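You operate a simulated robot arm through the tools that you are given. There is no shell and no other tool. Be economical: measure what you need, move in short steps, check, and stop when the job is done.

You are at the controls of a simulated two-armed robot. One attempt, no reset.

TASK
Put the yellow terminal post on the top of the beige bench away on the top of the teal bench. Then put the grey can on the top of the beige bench away on the top of the black bench. Then fetch the white tub and set it on top of the film roll.

The check looks at the end state, three seconds after you hand in, the way a careful person would. Anything else that was tipped, shoved, dropped, spilled or broken makes it a failure.

THE ROBOT
Two 7-joint arms with fingered hands on one trunk, on a base that drives. Base frame: it is fixed to the floor where the robot stands at the start and does not move with it; the origin is under the middle of the robot, x ahead of it, y to its left, z up. Lengths are in m, angles in rad, forces in N, time in s.
The left shoulder is at the start at [0.06, 0.177, 0.775], the right one opposite. With the tool pointing down near the work surface each hand reaches from about 0.42 to 0.96 m from the robot's upright axis, wherever it stands, measured 20 degrees to its own side. Places, roughly: top of the teal bench [3.8, 2.5, 0.8]; top of the black bench [2.1, 6, 0.8]; white tub [1, 1, 1]; film roll [1, 1.25, 1]. Payload 4 kg a hand.
The TCP of each hand is the grasp point between the finger pads, 0.037 m short of the fingertips. In the tool frame z runs along the fingers and y along their closing line. Largest opening 0.124 m; the body of the gripper starts 0.043 m behind the TCP. The gripper is a hand of 3 fingers: y runs from the thumb to the fingers, the wrist lies at [-0.015, -0.108, -0.202] in the tool frame, and closing takes about 1.5 s.
Orientation is that of the tool frame in the base frame, as a unit quaternion [x, y, z, w]. With the fingers straight down and the wrist toward the robot, the tool's x, y and z point along [0, 1, 0], [1, 0, 0] and [0, 0, -1] of the base frame.

THE INTERFACE
- The arms move only by the tool jog_arm. It takes "left_plan", "right_plan" or both (then of equal length, played together; a hand with none holds still); each is a list of rows, each a list of 3 entries, a list of its own where there are three numbers: the shift along the tool's x, y, z in units of 20 mm (1.0 is 20 mm), then the turn, a rotation vector about the tool's x, y, z in units of 4 degrees (1.0 is 4 degrees), then the closure in counts, from 0 (fully open) to 255 (shut). In form: [[[dx, dy, dz], [rx, ry, rz], grip], ...]. A call has 1 to 12 rows; each row shifts and turns the commanded pose from where the row before left it, along the tool's axes as they then stand. A call with a number of a shift or a turn outside -1 to 1 is refused whole. Each row takes 0.2 s and may step no farther than 0.05 m and 0.15 rad from the row before; otherwise, or with a gripper value out of range, the whole call is refused. Where a pose cannot be reached the arm comes as near as it can. A force on the tool above 40 N (or 10 N above the force at the start of the call, whichever is more), or a blocked arm, ends the call early, and 0.2 s more pass. The fingers move at their own pace (about 0.072 m/s each) and stop on an object; they squeeze with about 15 N. The grip force told is the motor's: it shows also when the fingers shut on nothing. Time passes only in rows, and 0.2 s behind the last, so rows that do not move let the fingers close. It gives the time, the measured TCP pose, the force on the tool (base axes), the opening and the grip force at its end, in the units of the frame above (readings bear some noise).
- Cameras (640 x 400 px; columns grow to the right, rows downward): "scene" is now at [0.0465, 0.0408, 1.4279]; the picture's right is [0.45, -0.89, 0.00], its down [-0.58, -0.29, -0.76] and it looks along [0.68, 0.34, -0.65] (base axes); focal length 263 px, centre (320, 200). "left" rides on the left gripper at [-0.064, -0.076, -0.137] in its tool frame; the picture's right is [-0.84, -0.26, 0.48], its down [0.48, -0.76, 0.43] and it looks along [0.26, 0.60, 0.76] (tool axes); focal length 256 px, centre (320, 200). "right" rides on the right gripper at [0.064, -0.076, -0.137] in its tool frame; the picture's right is [-0.84, 0.26, -0.48], its down [-0.48, -0.76, 0.43] and it looks along [-0.26, 0.60, 0.76] (tool axes); focal length 256 px, centre (320, 200). There is no depth. A picture from a camera that has moved, and an enlarged one, comes with that camera's place and axes in the base frame and with its lens.
- grab_frame(camera): a new picture of that camera. It takes no simulated time.
- slide_trunk(by): slides the trunk up (or, below 0, down) by that many m; the arms and the scene camera ride with it, the base frame stays. It gives what a move gives, with no picture.
- base_move(legs): drives the robot by 1 to 6 legs, each [ahead, left, turn to the left] in m, m and rad, along the robot's own axes; the way and the turn of a leg run together, so that a leg with both is an arc; at most 1.5 m and 3.142 rad a leg. The arms and the cameras ride along, it lands a little off, and it stops where it bumps. It gives what a move gives.
- grasp_type(shape, hand): the hand has 3 fingers and takes this shape, open, in about a second: jaw (thumb against the fingers, like two jaws); tri (thumb and two fingers); tip (a fingertip pinch); poke (one finger out to press); point (the index stretched); flat (the hand flat); cup (the hand cupped); fist (a fist). The gripper value then closes the fingers along that shape, each until it touches; the sizes above hold for jaw. It gives what a move gives, with no picture.
- head_to(pan, tilt): turns the head with the scene camera to pan (to the left, within 1.501 rad either way) and tilt (down, from -0.506 to 1.204), counted from straight ahead of the robot. It gives what a move gives.
- inspect(camera, box): a new picture of the part [left, top, right, bottom] of that camera's present view, enlarged. It takes no simulated time.
- sign_off(): hands the job in; it is judged then, once.

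Go step by step. Nothing tells you exact positions but the pictures and the camera data: compare them with the known pose of the tool, close in by small moves and look again before you grip or let go. The budget is 165 turns and 130 pictures, counting those below and the enlarged ones. Unless the task says otherwise, let go and move clear before handing in, and close with one line.

The tools are called after "Request:" by a JSON object that holds its "api" and its "payload". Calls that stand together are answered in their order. jog_arm: Moves the arms, as the interface text tells. Its arguments: {"type":"object","properties":{"left_plan":{"type":"array"},"right_plan":{"type":"array"}},"required":[]} The other tools are called the same way: slide_trunk (by) slides the trunk up or down; grasp_type (shape, hand) gives the hand a shape; base_move (legs) drives the base; head_to (pan, tilt) turns the head that bears the scene camera; grab_frame (camera) takes a picture; inspect (camera, box) takes an enlarged picture of a part of a camera's view; sign_off () hands the job in.

At the start:

```text
clock: 0.0
left_position: [0.4811, 0.536, 1.1027]
left_tool_rot: [0.707, 0.707, 0.0, 0.001]
left_contact_force: [-1.2, -0.7, -1.1]
left_width: 0.1239
left_gripper_force: 0.1
left_shape: jaw
right_position: [0.6843, 0.038, 1.1177]
right_tool_rot: [0.707, 0.707, 0.0, 0.0]
right_contact_force: [0.0, -0.8, 0.1]
right_width: 0.1235
right_gripper_force: 0.1
right_shape: jaw
trunk travel left (down, up): [-0.3, 0.29]
robot x, y, heading: [0.0037, -0.0022, 0.002]
head pan, tilt: [0.466, 0.707]
```

scene: 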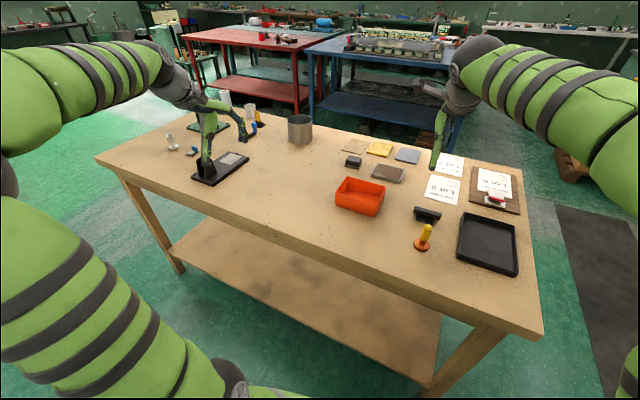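
right: 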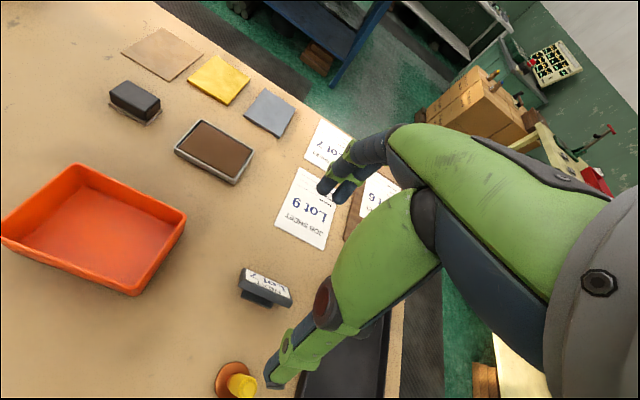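
left: 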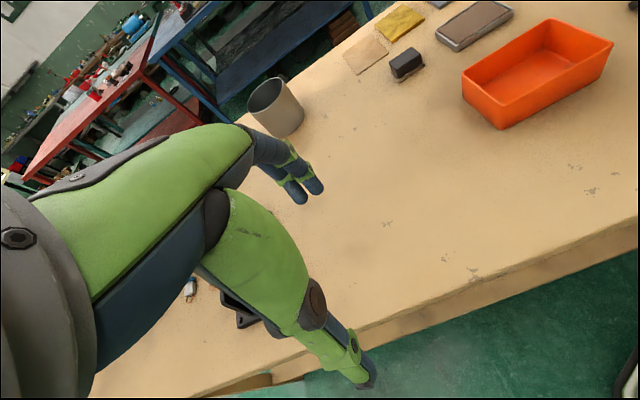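

The yellow post (orange base) looks to be near [0.61, 0.0] and the grey can near [0.97, 0.61]. I'll look closer at these and at the tub area before moving.

Request:
{"api": "inspect", "payload": {"camera": "scene", "box": [160, 80, 340, 192]}}

Request:
{"api": "inspect", "payload": {"camera": "scene", "box": [330, 130, 530, 280]}}

Request:
{"api": "inspect", "payload": {"camera": "scene", "box": [0, 0, 640, 120]}}

```text
3.56 times, centred on (250, 136) of scene
camera zoom: at [0.0465, 0.0408, 1.4279], right [0.45, -0.89, 0.0], down [-0.58, -0.29, -0.76], along [0.68, 0.34, -0.65], focal length 936 px, centre (569, 428)
```

zoom: 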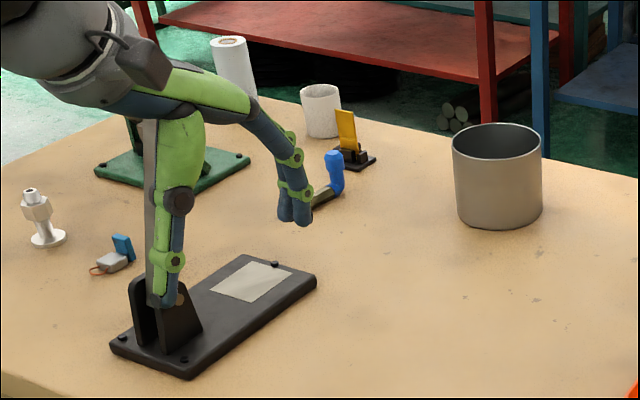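

```text
2.67 times, centred on (430, 205) of scene
camera zoom: at [0.0465, 0.0408, 1.4279], right [0.45, -0.89, 0.0], down [-0.58, -0.29, -0.76], along [0.68, 0.34, -0.65], focal length 702 px, centre (27, 187)
```

zoom: 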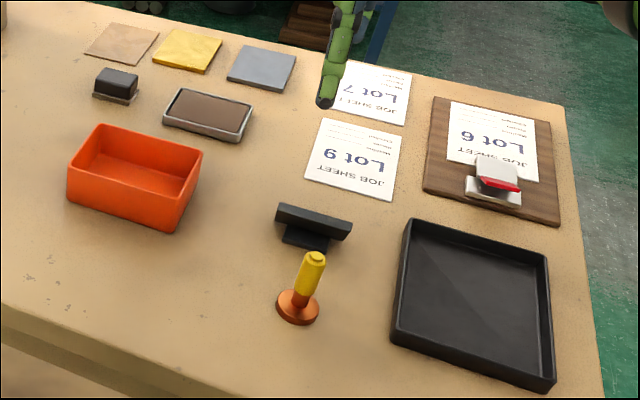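

```text
1.00 times, centred on (320, 60) of scene
camera zoom: at [0.0465, 0.0408, 1.4279], right [0.45, -0.89, 0.0], down [-0.58, -0.29, -0.76], along [0.68, 0.34, -0.65], focal length 263 px, centre (320, 340)
```

zoom: 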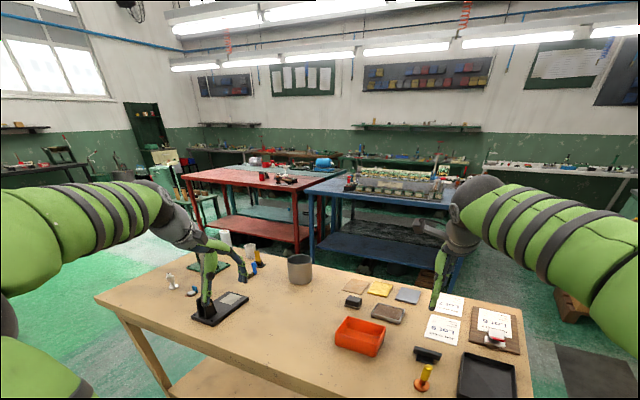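

The roll stands near [1.15, 1.19] and the tub near [1.08, 0.97], both on the beige bench. I'll look around for the teal and black benches.

Request:
{"api": "head_to", "payload": {"pan": 0.6, "tilt": 0.2}}

Request:
{"api": "grab_frame", "payload": {"camera": "scene"}}

Request:
{"api": "head_to", "payload": {"pan": 1.3, "tilt": 0.2}}

Request:
{"api": "grab_frame", "payload": {"camera": "scene"}}

```text
clock: 0.9
left_position: [0.4803, 0.536, 1.1038]
left_tool_rot: [0.707, 0.707, 0.0, -0.001]
left_contact_force: [-0.8, -0.3, -0.1]
left_width: 0.1235
left_gripper_force: 0.2
left_shape: jaw
right_position: [0.6851, 0.0358, 1.1185]
right_tool_rot: [0.707, 0.707, 0.0, 0.001]
right_contact_force: [-0.6, 0.1, 0.1]
right_width: 0.1236
right_gripper_force: 0.0
right_shape: jaw
trunk travel left (down, up): [-0.3, 0.29]
robot x, y, heading: [-0.0017, 0.002, -0.004]
head pan, tilt: [0.6, 0.201]
```

```text
123 pictures are left
camera scene: at [0.0477, 0.0553, 1.4738], right [0.56, -0.83, 0.0], down [-0.17, -0.11, -0.98], along [0.81, 0.55, -0.2], focal length 263 px, centre (320, 200)
```

scene: 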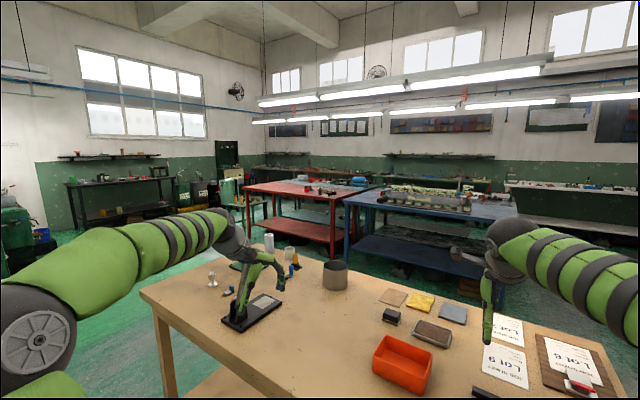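

```text
clock: 2.0
left_position: [0.4809, 0.5357, 1.1032]
left_tool_rot: [0.707, 0.707, 0.0, -0.001]
left_contact_force: [0.2, 0.1, 0.4]
left_width: 0.1233
left_gripper_force: 0.0
left_shape: jaw
right_position: [0.6859, 0.0376, 1.1185]
right_tool_rot: [0.707, 0.707, 0.0, 0.0]
right_contact_force: [-0.5, 0.4, -0.4]
right_width: 0.1235
right_gripper_force: 0.0
right_shape: jaw
trunk travel left (down, up): [-0.3, 0.29]
robot x, y, heading: [0.0024, 0.0001, -0.001]
head pan, tilt: [1.3, 0.201]
```

```text
122 pictures are left
camera scene: at [-0.0042, 0.0925, 1.4738], right [0.96, -0.27, 0.0], down [-0.05, -0.19, -0.98], along [0.26, 0.94, -0.2], focal length 263 px, centre (320, 200)
```

scene: 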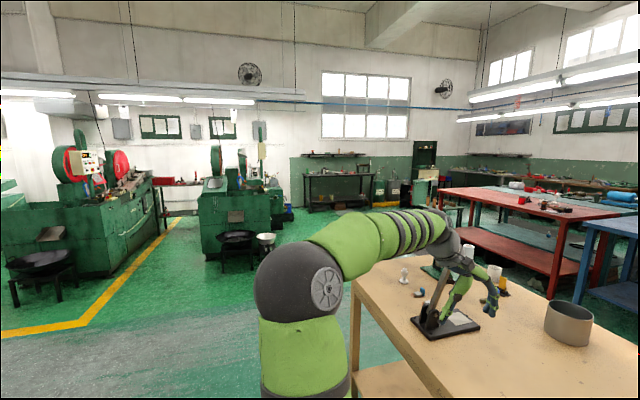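

The black bench is the dark one by the far wall; the teal one seems to stand just behind the red. I'll zoom in.

Request:
{"api": "inspect", "payload": {"camera": "scene", "box": [430, 150, 640, 290]}}

Request:
{"api": "inspect", "payload": {"camera": "scene", "box": [270, 140, 430, 240]}}

Request:
{"api": "head_to", "payload": {"pan": 0.6, "tilt": 0.2}}

Request:
{"api": "inspect", "payload": {"camera": "scene", "box": [230, 150, 400, 260]}}

```text
2.86 times, centred on (535, 220) of scene
camera zoom: at [-0.0042, 0.0925, 1.4738], right [0.96, -0.27, 0.0], down [-0.05, -0.19, -0.98], along [0.26, 0.94, -0.2], focal length 752 px, centre (-294, 143)
```

zoom: 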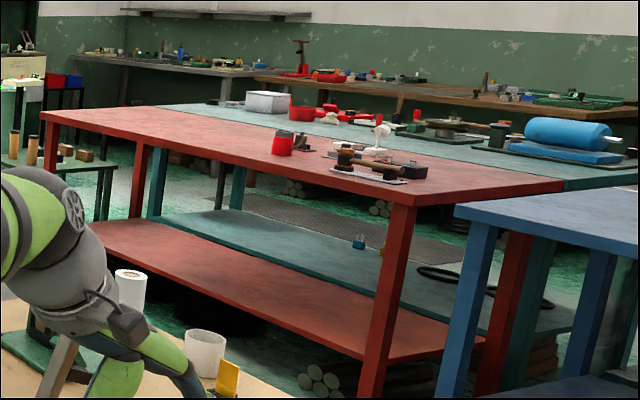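

```text
4.00 times, centred on (350, 190) of scene
camera zoom: at [-0.0042, 0.0925, 1.4738], right [0.96, -0.27, 0.0], down [-0.05, -0.19, -0.98], along [0.26, 0.94, -0.2], focal length 1052 px, centre (200, 240)
```

zoom: 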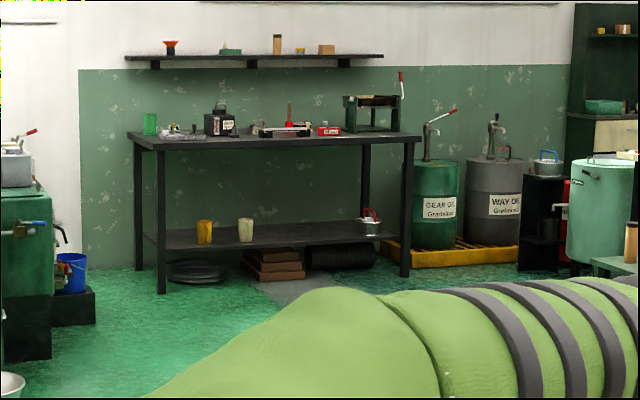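

```text
clock: 3.1
left_position: [0.4814, 0.5367, 1.1029]
left_tool_rot: [0.707, 0.707, 0.0, 0.0]
left_contact_force: [0.3, 0.0, 0.6]
left_width: 0.124
left_gripper_force: 0.1
left_shape: jaw
right_position: [0.685, 0.0368, 1.1185]
right_tool_rot: [0.707, 0.707, 0.0, -0.001]
right_contact_force: [-0.3, 0.1, 0.6]
right_width: 0.1237
right_gripper_force: 0.1
right_shape: jaw
trunk travel left (down, up): [-0.3, 0.29]
robot x, y, heading: [0.0004, 0.0019, -0.004]
head pan, tilt: [0.6, 0.201]
```

```text
3.64 times, centred on (315, 205) of scene
camera zoom: at [0.0477, 0.0554, 1.4738], right [0.57, -0.82, 0.0], down [-0.16, -0.11, -0.98], along [0.81, 0.55, -0.2], focal length 957 px, centre (338, 182)
```

zoom: 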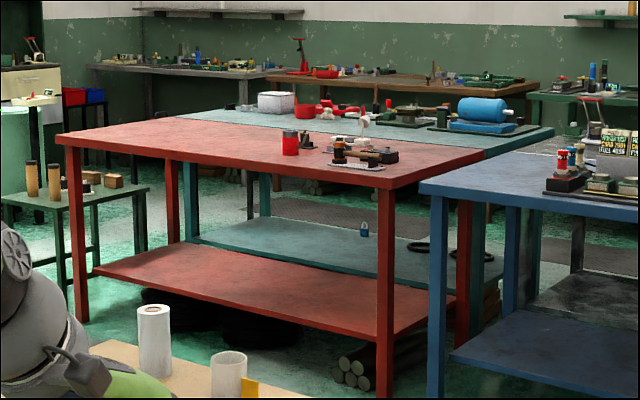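

The teal bench is directly behind the red one (roughly x 3.5–4.2, y 1.7–3.5), so I'll have to drive round. First I take the post: move the right hand above it.

Request:
{"api": "jog_arm", "payload": {"right_plan": [[[-0.5, -1, 0], [0, 0, 0], 100], [[-0.5, -1, 0], [0, 0, 0], 100], [[-0.5, -1, 1], [0, 0, 0], 100], [[-0.35, -0.95, 1], [0, 0, 0], 100], [[0, 0, 1], [0, 0, 0], 100], [[0, 0, 1], [0, 0, 0], 100], [[0, 0, 0], [0, 0, 0], 100]]}}

Request:
{"api": "head_to", "payload": {"pan": 0.0, "tilt": 0.8}}

Request:
{"api": "grab_frame", "payload": {"camera": "scene"}}

Request:
{"api": "grab_frame", "payload": {"camera": "right"}}

```text
clock: 4.7
left_position: [0.4814, 0.5362, 1.1032]
left_tool_rot: [0.707, 0.707, 0.001, 0.001]
left_contact_force: [-1.0, 0.5, 0.5]
left_width: 0.1233
left_gripper_force: 0.1
left_shape: jaw
right_position: [0.6053, -0.0007, 1.038]
right_tool_rot: [0.707, 0.707, 0.0, 0.0]
right_contact_force: [0.0, 0.5, -0.7]
right_width: 0.0758
right_gripper_force: 0.0
right_shape: jaw
trunk travel left (down, up): [-0.3, 0.29]
robot x, y, heading: [-0.0002, -0.0031, -0.002]
head pan, tilt: [0.6, 0.201]
```

```text
clock: 5.7
left_position: [0.4809, 0.5353, 1.1036]
left_tool_rot: [0.707, 0.707, -0.001, -0.001]
left_contact_force: [0.3, -0.5, 0.2]
left_width: 0.1235
left_gripper_force: 0.1
left_shape: jaw
right_position: [0.606, -0.0006, 1.0387]
right_tool_rot: [0.707, 0.707, 0.0, 0.0]
right_contact_force: [0.8, -0.3, 0.6]
right_width: 0.0759
right_gripper_force: 0.0
right_shape: jaw
trunk travel left (down, up): [-0.3, 0.29]
robot x, y, heading: [-0.0014, 0.0029, -0.0]
head pan, tilt: [0.0, 0.799]
```

```text
118 pictures are left
camera scene: at [0.0515, 0.0028, 1.4203], right [0.0, -1.0, 0.0], down [-0.72, 0.0, -0.7], along [0.7, 0.0, -0.72], focal length 263 px, centre (320, 200)
```

scene: 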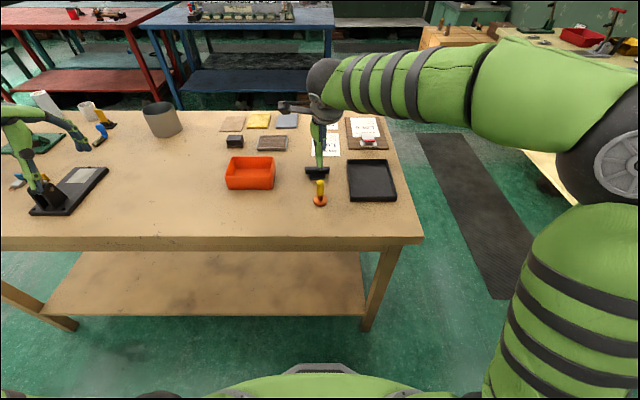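

```text
117 pictures are left
camera right: at [0.5296, 0.0643, 1.1745], right [0.26, -0.84, 0.48], down [-0.76, -0.48, -0.43], along [0.6, -0.26, -0.76], focal length 256 px, centre (320, 200)
```

right: 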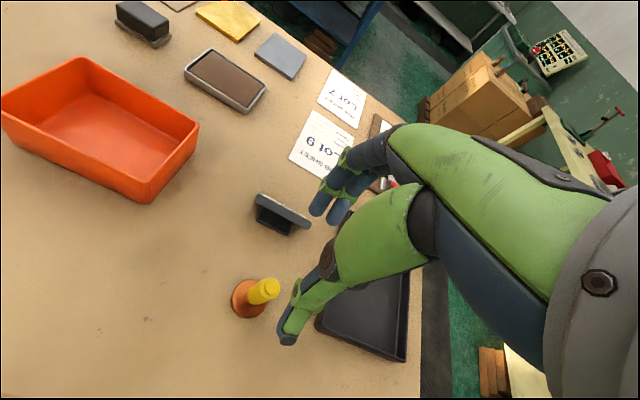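

The post is at about [0.604, -0.002] from both views, right under the tool. I'll descend to z≈0.91 and check.

Request:
{"api": "jog_arm", "payload": {"right_plan": [[[0, 0, 1], [0, 0, 0], 100], [[0, 0, 1], [0, 0, 0], 100], [[0, 0, 1], [0, 0, 0], 100], [[0, 0, 1], [0, 0, 0], 100], [[0, 0, 1], [0, 0, 0], 100], [[0, 0, 1], [0, 0, 0], 100], [[0, 0, 0.4], [0, 0, 0], 100], [[0, 0, 0], [0, 0, 0], 100]]}}

Request:
{"api": "grab_frame", "payload": {"camera": "right"}}

Request:
{"api": "inspect", "payload": {"camera": "scene", "box": [260, 130, 400, 220]}}

```text
clock: 7.5
left_position: [0.4814, 0.5363, 1.1032]
left_tool_rot: [0.708, 0.706, 0.0, 0.0]
left_contact_force: [-0.3, 0.1, -0.5]
left_width: 0.1237
left_gripper_force: 0.1
left_shape: jaw
right_position: [0.6083, 0.0002, 0.9107]
right_tool_rot: [0.707, 0.708, 0.001, 0.0]
right_contact_force: [0.4, 0.0, -0.3]
right_width: 0.076
right_gripper_force: 0.1
right_shape: jaw
trunk travel left (down, up): [-0.3, 0.29]
robot x, y, heading: [-0.0007, 0.0004, -0.0]
head pan, tilt: [0.0, 0.799]
```

```text
116 pictures are left
camera right: at [0.5315, 0.0642, 1.0467], right [0.26, -0.84, 0.48], down [-0.76, -0.48, -0.43], along [0.6, -0.25, -0.76], focal length 256 px, centre (320, 200)
```

right: 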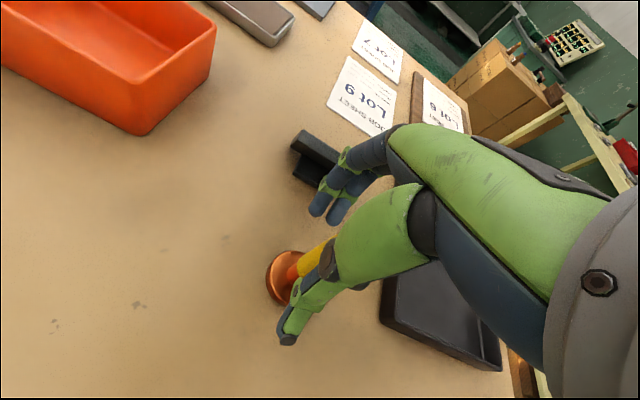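

```text
4.44 times, centred on (330, 175) of scene
camera zoom: at [0.0514, 0.0027, 1.4202], right [0.0, -1.0, 0.0], down [-0.72, 0.0, -0.7], along [0.7, 0.0, -0.72], focal length 1170 px, centre (276, 311)
```

zoom: 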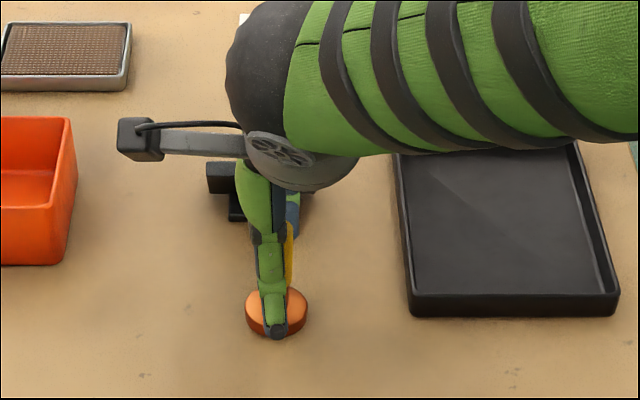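

The thumb and fingers straddle the post. Closing the grip.

Request:
{"api": "jog_arm", "payload": {"right_plan": [[[0, 0, 0], [0, 0, 0], 140], [[0, 0, 0], [0, 0, 0], 180], [[0, 0, 0], [0, 0, 0], 220], [[0, 0, 0], [0, 0, 0], 255], [[0, 0, 0], [0, 0, 0], 255], [[0, 0, 0], [0, 0, 0], 255], [[0, 0, 0], [0, 0, 0], 255], [[0, 0, 0], [0, 0, 0], 255]]}}

Request:
{"api": "jog_arm", "payload": {"right_plan": [[[0, 0, -0.5], [0, 0, 0], 255], [[0, 0, -0.5], [0, 0, 0], 255], [[0, 0, -1], [0, 0, 0], 255]]}}

Request:
{"api": "grab_frame", "payload": {"camera": "right"}}

Request:
{"api": "inspect", "payload": {"camera": "scene", "box": [260, 130, 400, 220]}}

```text
clock: 9.3
left_position: [0.4801, 0.5358, 1.1035]
left_tool_rot: [0.707, 0.708, 0.002, 0.001]
left_contact_force: [0.0, 0.3, 0.6]
left_width: 0.1237
left_gripper_force: 0.1
left_shape: jaw
right_position: [0.6073, -0.0003, 0.9115]
right_tool_rot: [0.707, 0.707, 0.001, 0.0]
right_contact_force: [1.8, 1.1, 19.2]
right_width: 0.0167
right_gripper_force: 14.8
right_shape: jaw
trunk travel left (down, up): [-0.3, 0.29]
robot x, y, heading: [0.0006, -0.0024, -0.004]
head pan, tilt: [0.0, 0.799]
```

```text
clock: 10.1
left_position: [0.4803, 0.5357, 1.1024]
left_tool_rot: [0.707, 0.707, 0.0, 0.0]
left_contact_force: [0.1, -0.3, -0.1]
left_width: 0.1234
left_gripper_force: 0.1
left_shape: jaw
right_position: [0.6071, 0.0001, 0.9501]
right_tool_rot: [0.708, 0.707, -0.001, -0.001]
right_contact_force: [-0.9, -0.1, -0.9]
right_width: 0.0156
right_gripper_force: 15.2
right_shape: jaw
trunk travel left (down, up): [-0.3, 0.29]
robot x, y, heading: [-0.0031, -0.0017, -0.0]
head pan, tilt: [0.0, 0.799]
```

```text
114 pictures are left
camera right: at [0.5322, 0.0643, 1.087], right [0.26, -0.84, 0.48], down [-0.76, -0.48, -0.43], along [0.6, -0.26, -0.76], focal length 256 px, centre (320, 200)
```

right: 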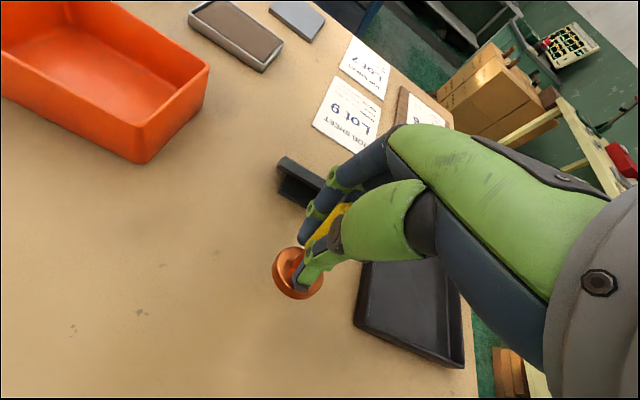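

```text
4.44 times, centred on (330, 175) of scene
camera zoom: at [0.0514, 0.0026, 1.4201], right [0.0, -1.0, 0.0], down [-0.72, 0.0, -0.7], along [0.7, 0.0, -0.72], focal length 1170 px, centre (276, 311)
```

zoom: 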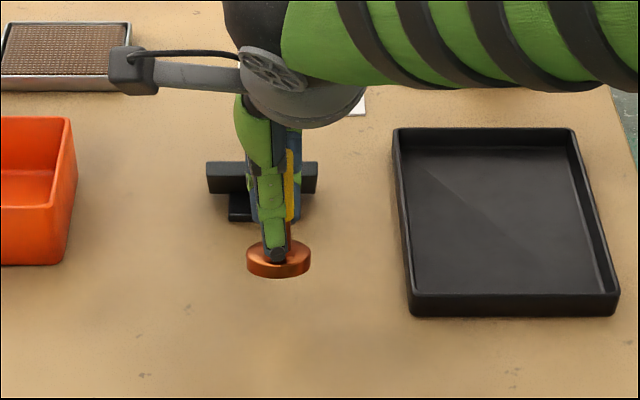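

The post is held. I'll raise the hand and the trunk, then drive left to clear the end of the bench, and look.

Request:
{"api": "jog_arm", "payload": {"right_plan": [[[0, 0, -1], [0, 0, 0], 255], [[0, 0, -1], [0, 0, 0], 255], [[0, 0, -1], [0, 0, 0], 255], [[0, 0, -1], [0, 0, 0], 255], [[0, 0, -1], [0, 0, 0], 255], [[0, 0, -1], [0, 0, 0], 255], [[0, 0, -1], [0, 0, 0], 255], [[0, 0, -1], [0, 0, 0], 255]]}}

Request:
{"api": "slide_trunk", "payload": {"by": 0.1}}

Request:
{"api": "base_move", "payload": {"legs": [[-0.1, 0, 0], [0, 1.3, 0]]}}

Request:
{"api": "head_to", "payload": {"pan": 0.5, "tilt": 0.45}}

Request:
{"api": "grab_frame", "payload": {"camera": "scene"}}

```text
clock: 11.9
left_position: [0.482, 0.5351, 1.103]
left_tool_rot: [0.706, 0.708, 0.0, 0.0]
left_contact_force: [-0.6, 0.8, 0.1]
left_width: 0.1237
left_gripper_force: 0.0
left_shape: jaw
right_position: [0.6083, -0.0003, 1.1088]
right_tool_rot: [0.707, 0.707, 0.001, 0.0]
right_contact_force: [0.2, 0.3, -1.8]
right_width: 0.0154
right_gripper_force: 15.0
right_shape: jaw
trunk travel left (down, up): [-0.3, 0.29]
robot x, y, heading: [0.0037, -0.0006, 0.003]
head pan, tilt: [0.0, 0.799]
```

```text
clock: 13.2
left_position: [0.4816, 0.5351, 1.2031]
left_tool_rot: [0.707, 0.707, 0.0, 0.0]
left_contact_force: [0.1, 0.8, -0.2]
left_width: 0.1236
left_gripper_force: 0.1
left_shape: jaw
right_position: [0.6091, -0.0001, 1.2074]
right_tool_rot: [0.707, 0.707, 0.0, 0.0]
right_contact_force: [0.1, 0.1, -1.7]
right_width: 0.0155
right_gripper_force: 14.9
right_shape: jaw
trunk travel left (down, up): [-0.4, 0.19]
robot x, y, heading: [-0.0017, -0.0012, -0.0]
head pan, tilt: [0.0, 0.799]
```

```text
clock: 20.5
left_position: [0.3905, 1.8284, 1.2026]
left_tool_rot: [0.71, 0.704, -0.001, 0.0]
left_contact_force: [0.5, 0.7, -0.3]
left_width: 0.1237
left_gripper_force: 0.1
left_shape: jaw
right_position: [0.5157, 1.2905, 1.2078]
right_tool_rot: [0.709, 0.705, 0.0, -0.001]
right_contact_force: [-0.4, 0.8, -0.6]
right_width: 0.0155
right_gripper_force: 15.0
right_shape: jaw
trunk travel left (down, up): [-0.4, 0.19]
robot x, y, heading: [-0.0916, 1.2965, -0.008]
head pan, tilt: [0.0, 0.799]
```

```text
clock: 21.4
left_position: [0.3924, 1.8254, 1.2033]
left_tool_rot: [0.71, 0.704, 0.0, 0.0]
left_contact_force: [0.3, -0.9, 0.3]
left_width: 0.1237
left_gripper_force: 0.0
left_shape: jaw
right_position: [0.5154, 1.2905, 1.2087]
right_tool_rot: [0.71, 0.704, 0.001, 0.0]
right_contact_force: [0.3, 0.3, -1.7]
right_width: 0.0152
right_gripper_force: 15.1
right_shape: jaw
trunk travel left (down, up): [-0.4, 0.19]
robot x, y, heading: [-0.0942, 1.2934, -0.008]
head pan, tilt: [0.499, 0.45]
```

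```text
112 pictures are left
camera scene: at [-0.041, 1.3412, 1.5506], right [0.47, -0.88, 0.0], down [-0.38, -0.21, -0.9], along [0.79, 0.42, -0.44], focal length 263 px, centre (320, 200)
```

scene: 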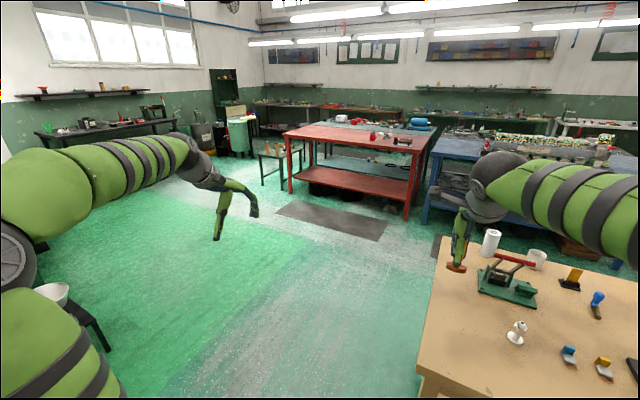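

The floor past the bench's left end is clear. I drive round it: left, forward, then turn to face the bench from behind.

Request:
{"api": "base_move", "payload": {"legs": [[0, 0.9, 0], [1.4, 0, 0], [0.43, 0, 0], [0, 0, 1.571], [0, 0, 1.571]]}}

Request:
{"api": "head_to", "payload": {"pan": 0.4, "tilt": 0.6}}

Request:
{"api": "grab_frame", "payload": {"camera": "scene"}}

```text
clock: 42.8
left_position: [1.2993, 1.6236, 1.2023]
left_tool_rot: [0.709, -0.705, 0.0, 0.0]
left_contact_force: [0.3, 0.2, 0.0]
left_width: 0.1237
left_gripper_force: 0.1
left_shape: jaw
right_position: [1.169, 2.1589, 1.2081]
right_tool_rot: [0.709, -0.705, -0.001, -0.001]
right_contact_force: [0.7, -0.5, -0.3]
right_width: 0.0146
right_gripper_force: 14.9
right_shape: jaw
trunk travel left (down, up): [-0.4, 0.19]
robot x, y, heading: [1.7818, 2.1616, -3.132]
head pan, tilt: [0.499, 0.45]
```

```text
clock: 43.5
left_position: [1.3005, 1.6239, 1.2037]
left_tool_rot: [0.709, -0.705, 0.0, 0.0]
left_contact_force: [-0.3, -0.1, 0.8]
left_width: 0.124
left_gripper_force: 0.0
left_shape: jaw
right_position: [1.1693, 2.1596, 1.2082]
right_tool_rot: [0.709, -0.706, 0.0, 0.0]
right_contact_force: [0.1, 0.4, -0.8]
right_width: 0.0145
right_gripper_force: 14.8
right_shape: jaw
trunk travel left (down, up): [-0.4, 0.19]
robot x, y, heading: [1.7783, 2.1642, -3.139]
head pan, tilt: [0.4, 0.6]
```

```text
111 pictures are left
camera scene: at [1.7278, 2.1302, 1.5371], right [-0.39, 0.92, 0.0], down [0.52, 0.22, -0.83], along [-0.76, -0.33, -0.56], focal length 263 px, centre (320, 200)
```

scene: 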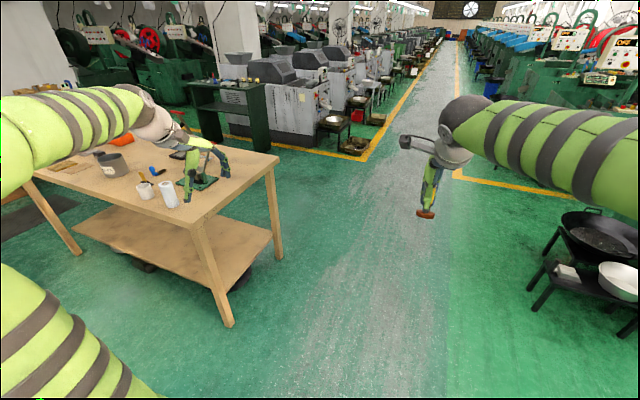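

Behind the bench the way is clear. I move sideways so that the left hand can come to the can.

Request:
{"api": "base_move", "payload": {"legs": [[0, 1.26, 0]]}}

Request:
{"api": "head_to", "payload": {"pan": 0.2, "tilt": 0.8}}

Request:
{"api": "grab_frame", "payload": {"camera": "scene"}}

Request:
{"api": "grab_frame", "payload": {"camera": "left"}}

```text
clock: 49.8
left_position: [1.3428, 0.359, 1.2038]
left_tool_rot: [0.72, -0.694, 0.0, 0.0]
left_contact_force: [0.4, 0.1, 0.0]
left_width: 0.1237
left_gripper_force: 0.1
left_shape: jaw
right_position: [1.1955, 0.8896, 1.208]
right_tool_rot: [0.72, -0.694, 0.001, 0.0]
right_contact_force: [0.8, -0.2, -1.0]
right_width: 0.0144
right_gripper_force: 15.0
right_shape: jaw
trunk travel left (down, up): [-0.4, 0.19]
robot x, y, heading: [1.8018, 0.9132, -3.1]
head pan, tilt: [0.4, 0.6]
```

```text
clock: 50.5
left_position: [1.3431, 0.3604, 1.2024]
left_tool_rot: [0.72, -0.694, 0.0, 0.0]
left_contact_force: [-0.4, 0.1, 0.3]
left_width: 0.1233
left_gripper_force: 0.0
left_shape: jaw
right_position: [1.1961, 0.8904, 1.2089]
right_tool_rot: [0.719, -0.694, 0.0, -0.001]
right_contact_force: [0.4, 0.2, -1.2]
right_width: 0.0146
right_gripper_force: 15.0
right_shape: jaw
trunk travel left (down, up): [-0.4, 0.19]
robot x, y, heading: [1.802, 0.9123, -3.108]
head pan, tilt: [0.201, 0.799]
```

```text
110 pictures are left
camera scene: at [1.7565, 0.8968, 1.5202], right [-0.24, 0.97, 0.0], down [0.7, 0.17, -0.7], along [-0.68, -0.16, -0.72], focal length 263 px, centre (320, 200)
```

scene: 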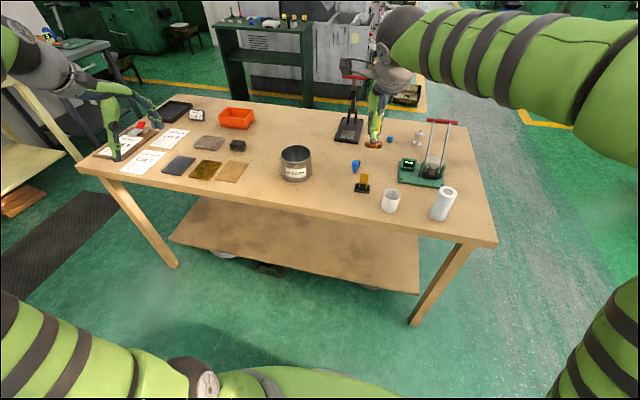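

```text
109 pictures are left
camera left: at [1.4172, 0.4244, 1.3391], right [0.23, 0.85, -0.48], down [0.78, -0.46, -0.43], along [-0.59, -0.28, -0.76], focal length 256 px, centre (320, 200)
```

left: 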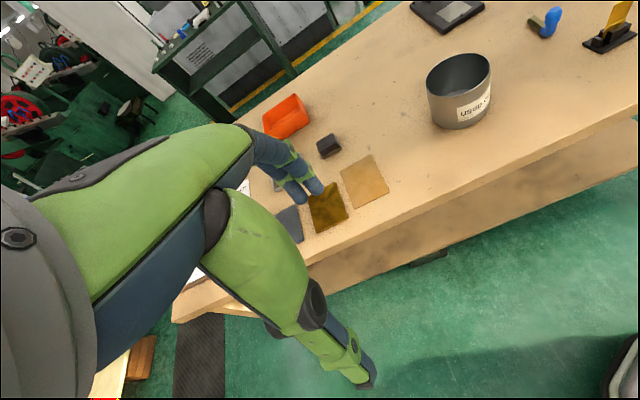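

Request:
{"api": "inspect", "payload": {"camera": "scene", "box": [260, 120, 480, 250]}}

Request:
{"api": "inspect", "payload": {"camera": "scene", "box": [265, 130, 335, 190]}}

```text
2.91 times, centred on (370, 185) of scene
camera zoom: at [1.7565, 0.8968, 1.5202], right [-0.24, 0.97, 0.0], down [0.7, 0.17, -0.7], along [-0.68, -0.16, -0.72], focal length 766 px, centre (174, 244)
```

zoom: 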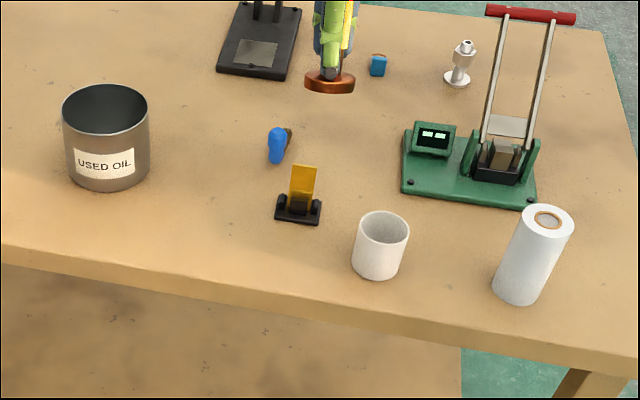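

```text
6.67 times, centred on (300, 160) of scene
camera zoom: at [1.7565, 0.8968, 1.5202], right [-0.24, 0.97, 0.0], down [0.7, 0.17, -0.7], along [-0.68, -0.16, -0.72], focal length 1754 px, centre (453, 467)
```

zoom: 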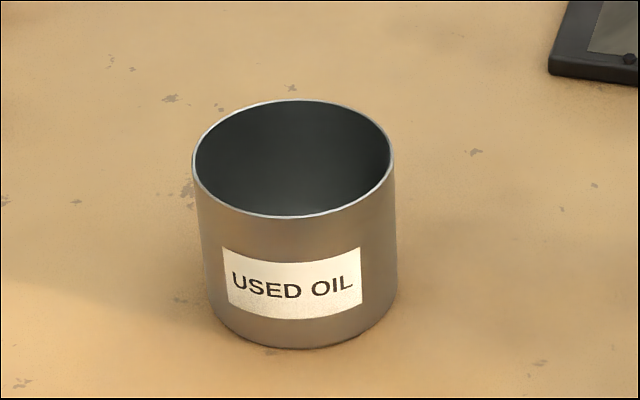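

The can is an open "USED OIL" tin about 0.11 m across and 0.096 m tall at about [1.008, 0.624]. I'll bring the left hand, fully open, above it and check the centring.

Request:
{"api": "jog_arm", "payload": {"left_plan": [[[-0.8, 1, 0], [0, 0, 0], 0], [[-0.8, 1, 0], [0, 0, 0], 0], [[-0.8, 1, 0], [0, 0, 0], 0], [[-0.8, 1, 0], [0, 0, 0], 0], [[-0.8, 1, 0], [0, 0, 0], 0], [[-0.8, 1, 0], [0, 0, 0], 0], [[-0.8, 1, 0], [0, 0, 0], 0], [[-0.8, 1, 0], [0, 0, 0], 0], [[-0.8, 1, 0], [0, 0, 0], 0], [[-0.8, 1, 0], [0, 0, 0], 0], [[-0.8, 1, 0], [0, 0, 0], 0], [[-0.8, 1, 0], [0, 0, 0], 0]]}}

Request:
{"api": "jog_arm", "payload": {"left_plan": [[[-0.84, 0.85, 0.5], [0, 0, 0], 0], [[-0.84, 0.85, 0.8], [0, 0, 0], 0], [[-0.84, 0.85, 0.8], [0, 0, 0], 0], [[-0.84, 0.85, 0.8], [0, 0, 0], 0], [[-0.84, 0.85, 0.8], [0, 0, 0], 0], [[0, 0, 0.4], [0, 0, 0], 0], [[0, 0, 0], [0, 0, 0], 0], [[0, 0, 0], [0, 0, 0], 0]]}}

Request:
{"api": "grab_frame", "payload": {"camera": "scene"}}

Request:
{"api": "grab_frame", "payload": {"camera": "left"}}

```text
clock: 53.1
left_position: [1.0952, 0.5409, 1.2027]
left_tool_rot: [0.719, -0.695, 0.0, 0.0]
left_contact_force: [0.6, 0.3, 0.1]
left_width: 0.1234
left_gripper_force: 0.1
left_shape: jaw
right_position: [1.1956, 0.8905, 1.2071]
right_tool_rot: [0.72, -0.694, 0.0, 0.0]
right_contact_force: [0.5, -0.2, -2.0]
right_width: 0.0144
right_gripper_force: 14.9
right_shape: jaw
trunk travel left (down, up): [-0.4, 0.19]
robot x, y, heading: [1.8053, 0.9104, -3.104]
head pan, tilt: [0.201, 0.799]
```

```text
clock: 54.9
left_position: [1.0076, 0.6229, 1.1208]
left_tool_rot: [0.72, -0.694, 0.0, 0.0]
left_contact_force: [0.0, -0.5, -0.1]
left_width: 0.1238
left_gripper_force: 0.1
left_shape: jaw
right_position: [1.1963, 0.89, 1.208]
right_tool_rot: [0.72, -0.694, 0.001, 0.0]
right_contact_force: [0.0, 1.0, -0.1]
right_width: 0.0147
right_gripper_force: 15.2
right_shape: jaw
trunk travel left (down, up): [-0.4, 0.19]
robot x, y, heading: [1.8075, 0.9133, -3.109]
head pan, tilt: [0.201, 0.799]
```

```text
106 pictures are left
camera scene: at [1.7563, 0.897, 1.5202], right [-0.23, 0.97, 0.0], down [0.7, 0.17, -0.7], along [-0.68, -0.16, -0.72], focal length 263 px, centre (320, 200)
```

scene: 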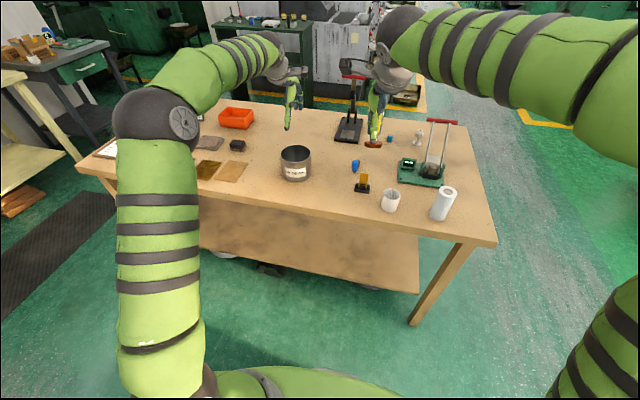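

```text
105 pictures are left
camera left: at [1.0813, 0.6879, 1.2559], right [0.23, 0.85, -0.48], down [0.78, -0.46, -0.43], along [-0.59, -0.28, -0.76], focal length 256 px, centre (320, 200)
```

left: 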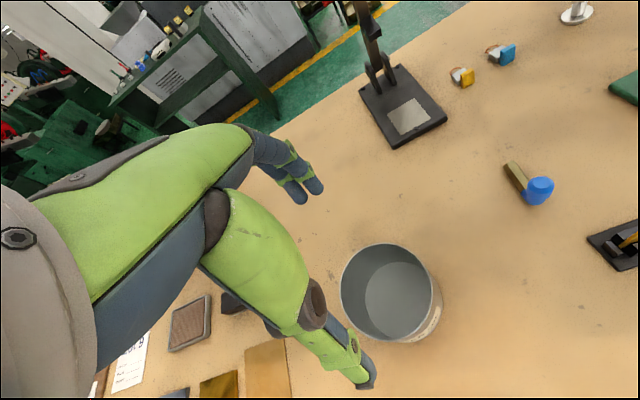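

Request:
{"api": "inspect", "payload": {"camera": "left", "box": [320, 225, 460, 355]}}

```text
3.08 times, centred on (390, 290) of left
camera zoom: at [1.0813, 0.6879, 1.2559], right [0.23, 0.85, -0.48], down [0.78, -0.46, -0.43], along [-0.59, -0.28, -0.76], focal length 788 px, centre (105, -77)
```

zoom: 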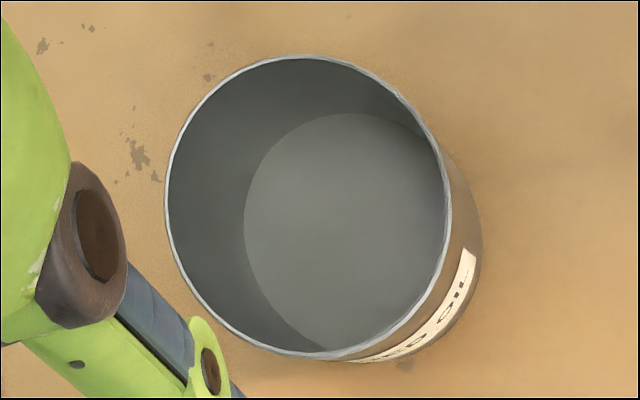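

The tin is empty and its centre is at [1.007, 0.620], almost under the TCP. Down to just above the rim, then check.

Request:
{"api": "jog_arm", "payload": {"left_plan": [[[0.15, 0, 1], [0, 0, 0], 0], [[0, 0, 1], [0, 0, 0], 0], [[0, 0, 1], [0, 0, 0], 0], [[0, 0, 1], [0, 0, 0], 0], [[0, 0, 1], [0, 0, 0], 0], [[0, 0, 0.5], [0, 0, 0], 0], [[0, 0, 0], [0, 0, 0], 0]]}}

Request:
{"api": "inspect", "payload": {"camera": "left", "box": [220, 100, 480, 400]}}

Request:
{"api": "inspect", "payload": {"camera": "scene", "box": [240, 70, 360, 190]}}

```text
clock: 56.5
left_position: [1.0087, 0.6193, 1.0108]
left_tool_rot: [0.72, -0.694, 0.001, 0.0]
left_contact_force: [0.7, 0.5, -1.2]
left_width: 0.1237
left_gripper_force: 0.1
left_shape: jaw
right_position: [1.1968, 0.8907, 1.2071]
right_tool_rot: [0.72, -0.694, 0.0, 0.0]
right_contact_force: [0.9, 0.9, 0.7]
right_width: 0.0146
right_gripper_force: 15.0
right_shape: jaw
trunk travel left (down, up): [-0.4, 0.19]
robot x, y, heading: [1.8006, 0.9114, -3.099]
head pan, tilt: [0.201, 0.799]
```

```text
1.33 times, centred on (350, 250) of left
camera zoom: at [1.0828, 0.6845, 1.1468], right [0.23, 0.85, -0.48], down [0.78, -0.45, -0.43], along [-0.59, -0.28, -0.76], focal length 341 px, centre (280, 133)
```

zoom: 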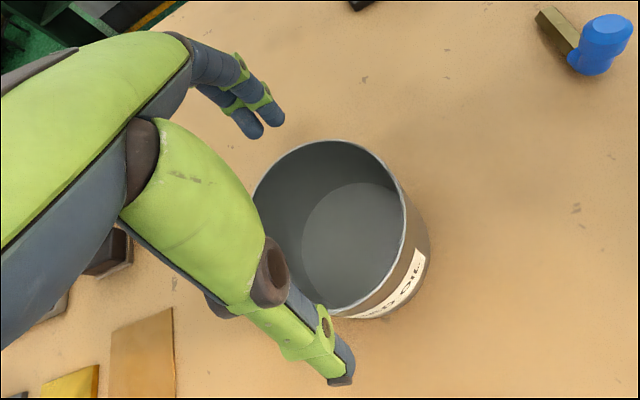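

```text
3.33 times, centred on (300, 130) of scene
camera zoom: at [1.7564, 0.8969, 1.5202], right [-0.23, 0.97, 0.0], down [0.7, 0.17, -0.7], along [-0.68, -0.16, -0.72], focal length 877 px, centre (387, 433)
```

zoom: 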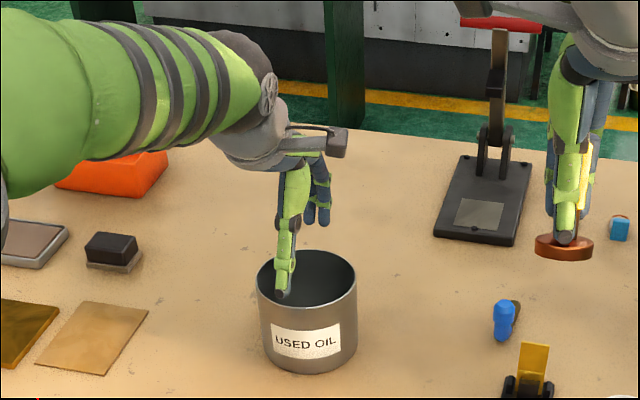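

Hand and tin line up in both views. Descending around the tin in small steps.

Request:
{"api": "jog_arm", "payload": {"left_plan": [[[-0.1, 0, 0.5], [0, 0, 0], 0], [[0, 0, 0.5], [0, 0, 0], 0], [[0, 0, 0.5], [0, 0, 0], 0], [[0, 0, 0.5], [0, 0, 0], 0], [[0, 0, 0.5], [0, 0, 0], 0], [[0, 0, 0.5], [0, 0, 0], 0], [[0, 0, 0.5], [0, 0, 0], 0], [[0, 0, 0.5], [0, 0, 0], 0], [[0, 0, 0], [0, 0, 0], 0]]}}

Request:
{"api": "inspect", "payload": {"camera": "left", "box": [220, 100, 480, 400]}}

Request:
{"api": "inspect", "payload": {"camera": "scene", "box": [240, 70, 360, 190]}}

```text
clock: 58.5
left_position: [1.0093, 0.6211, 0.9304]
left_tool_rot: [0.72, -0.694, -0.001, 0.001]
left_contact_force: [1.5, -0.2, 5.3]
left_width: 0.1241
left_gripper_force: 0.1
left_shape: jaw
right_position: [1.1968, 0.8897, 1.208]
right_tool_rot: [0.72, -0.694, 0.0, 0.0]
right_contact_force: [0.7, -0.8, -0.6]
right_width: 0.0147
right_gripper_force: 15.0
right_shape: jaw
trunk travel left (down, up): [-0.4, 0.19]
robot x, y, heading: [1.8069, 0.9115, -3.103]
head pan, tilt: [0.201, 0.799]
```

```text
1.33 times, centred on (350, 250) of left
camera zoom: at [1.083, 0.6865, 1.0659], right [0.23, 0.85, -0.48], down [0.78, -0.46, -0.44], along [-0.59, -0.28, -0.76], focal length 341 px, centre (280, 133)
```

zoom: 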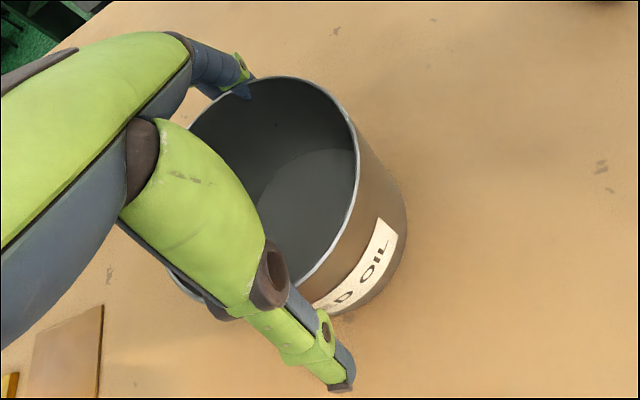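

```text
3.33 times, centred on (300, 130) of scene
camera zoom: at [1.757, 0.897, 1.5203], right [-0.23, 0.97, 0.0], down [0.7, 0.17, -0.7], along [-0.68, -0.16, -0.72], focal length 877 px, centre (387, 433)
```

zoom: 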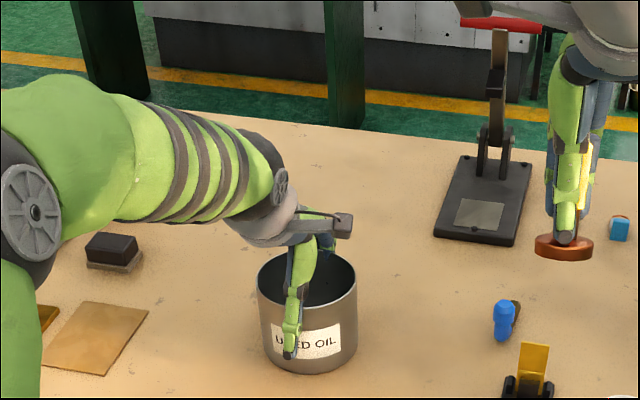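

Request:
{"api": "inspect", "payload": {"camera": "left", "box": [320, 120, 440, 200]}}

Request:
{"api": "inspect", "payload": {"camera": "scene", "box": [310, 125, 360, 165]}}

Request:
{"api": "inspect", "payload": {"camera": "left", "box": [340, 130, 440, 190]}}

```text
5.00 times, centred on (380, 160) of left
camera zoom: at [1.083, 0.6865, 1.0659], right [0.23, 0.85, -0.48], down [0.78, -0.46, -0.44], along [-0.59, -0.28, -0.76], focal length 1280 px, centre (20, 400)
```

zoom: 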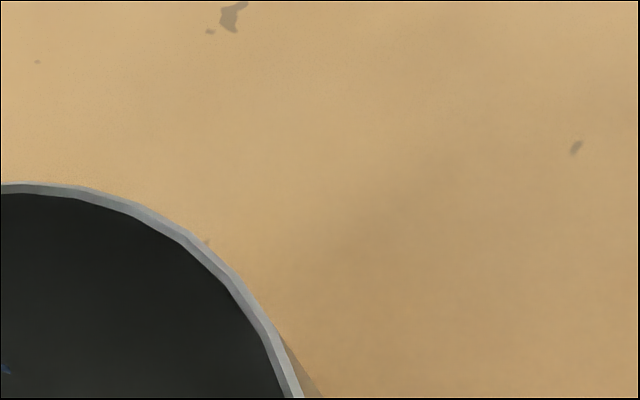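

```text
10.00 times, centred on (335, 145) of scene
camera zoom: at [1.757, 0.897, 1.5203], right [-0.23, 0.97, 0.0], down [0.7, 0.17, -0.7], along [-0.68, -0.16, -0.72], focal length 2631 px, centre (170, 750)
```

zoom: 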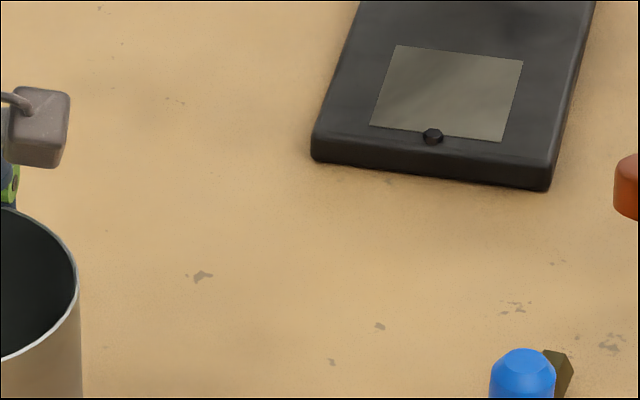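

```text
6.40 times, centred on (390, 160) of left
camera zoom: at [1.083, 0.6865, 1.0659], right [0.23, 0.85, -0.48], down [0.78, -0.46, -0.44], along [-0.59, -0.28, -0.76], focal length 1638 px, centre (-128, 456)
```

zoom: 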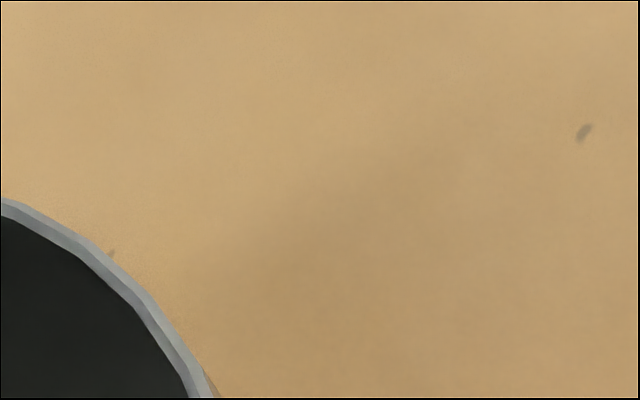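

Wrong crop; I'll zoom on the fingertips at the far rim.

Request:
{"api": "inspect", "payload": {"camera": "left", "box": [260, 120, 350, 190]}}

Request:
{"api": "inspect", "payload": {"camera": "scene", "box": [275, 125, 335, 185]}}

```text
5.71 times, centred on (305, 155) of left
camera zoom: at [1.083, 0.6865, 1.0659], right [0.23, 0.85, -0.48], down [0.78, -0.46, -0.44], along [-0.59, -0.28, -0.76], focal length 1463 px, centre (406, 457)
```

zoom: 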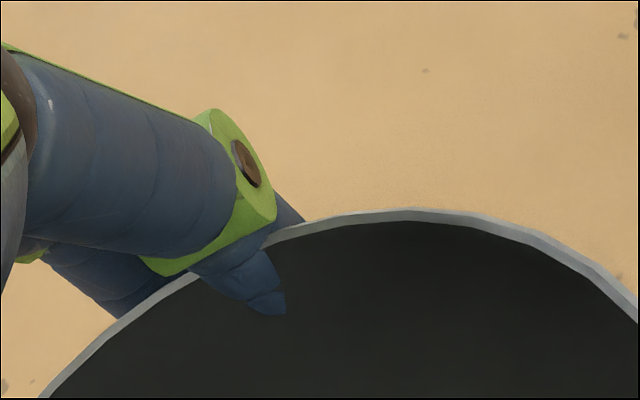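

```text
6.67 times, centred on (305, 155) of scene
camera zoom: at [1.757, 0.897, 1.5203], right [-0.23, 0.97, 0.0], down [0.7, 0.17, -0.7], along [-0.68, -0.16, -0.72], focal length 1754 px, centre (420, 500)
```

zoom: 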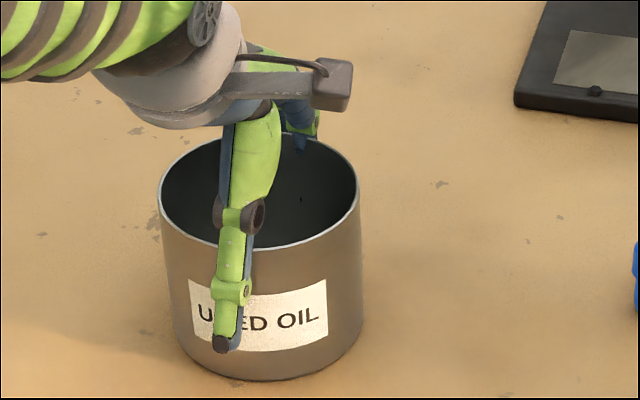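

The far fingers are rubbing the rim. I raise, shift the hand 8 mm away from the robot, and lower again watching force.

Request:
{"api": "jog_arm", "payload": {"left_plan": [[[0, 0, -1], [0, 0, 0], 0], [[0, 0, -1], [0, 0, 0], 0], [[0, 0, -0.7], [0, 0, 0], 0], [[0, 0.4, 0], [0, 0, 0], 0], [[0, 0, 0], [0, 0, 0], 0]]}}

Request:
{"api": "inspect", "payload": {"camera": "left", "box": [220, 100, 480, 400]}}

Request:
{"api": "inspect", "payload": {"camera": "scene", "box": [265, 115, 335, 185]}}

```text
clock: 59.7
left_position: [0.999, 0.6225, 0.9849]
left_tool_rot: [0.72, -0.694, 0.0, -0.001]
left_contact_force: [-1.1, 0.7, 0.0]
left_width: 0.1242
left_gripper_force: 0.1
left_shape: jaw
right_position: [1.1956, 0.8904, 1.2091]
right_tool_rot: [0.72, -0.694, 0.0, 0.001]
right_contact_force: [-0.8, 0.3, -0.7]
right_width: 0.0146
right_gripper_force: 15.3
right_shape: jaw
trunk travel left (down, up): [-0.4, 0.19]
robot x, y, heading: [1.8051, 0.9116, -3.106]
head pan, tilt: [0.201, 0.799]
```

```text
1.33 times, centred on (350, 250) of left
camera zoom: at [1.0735, 0.6881, 1.1208], right [0.23, 0.85, -0.48], down [0.78, -0.45, -0.43], along [-0.59, -0.28, -0.76], focal length 341 px, centre (280, 133)
```

zoom: 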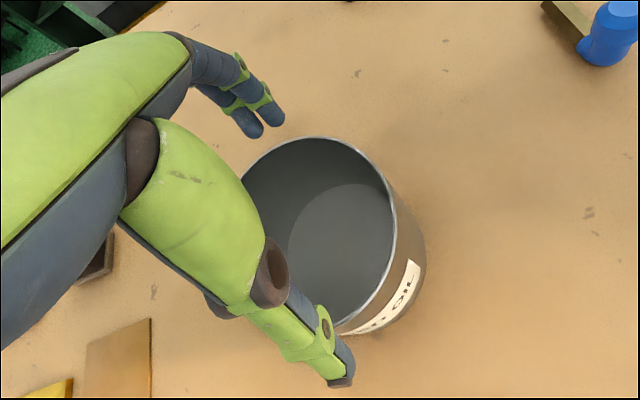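

```text
5.71 times, centred on (300, 150) of scene
camera zoom: at [1.7564, 0.897, 1.5202], right [-0.23, 0.97, 0.0], down [0.7, 0.17, -0.7], along [-0.68, -0.16, -0.72], focal length 1504 px, centre (434, 486)
```

zoom: 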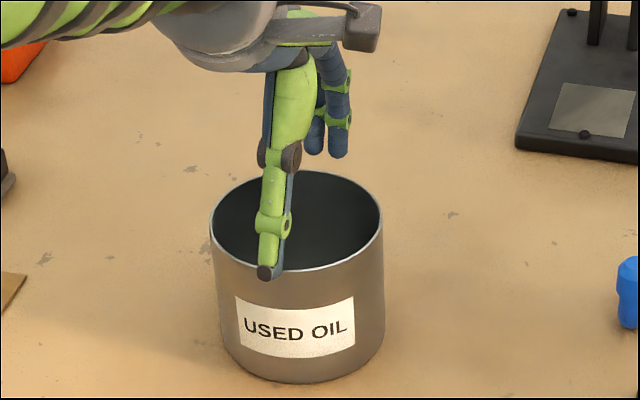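

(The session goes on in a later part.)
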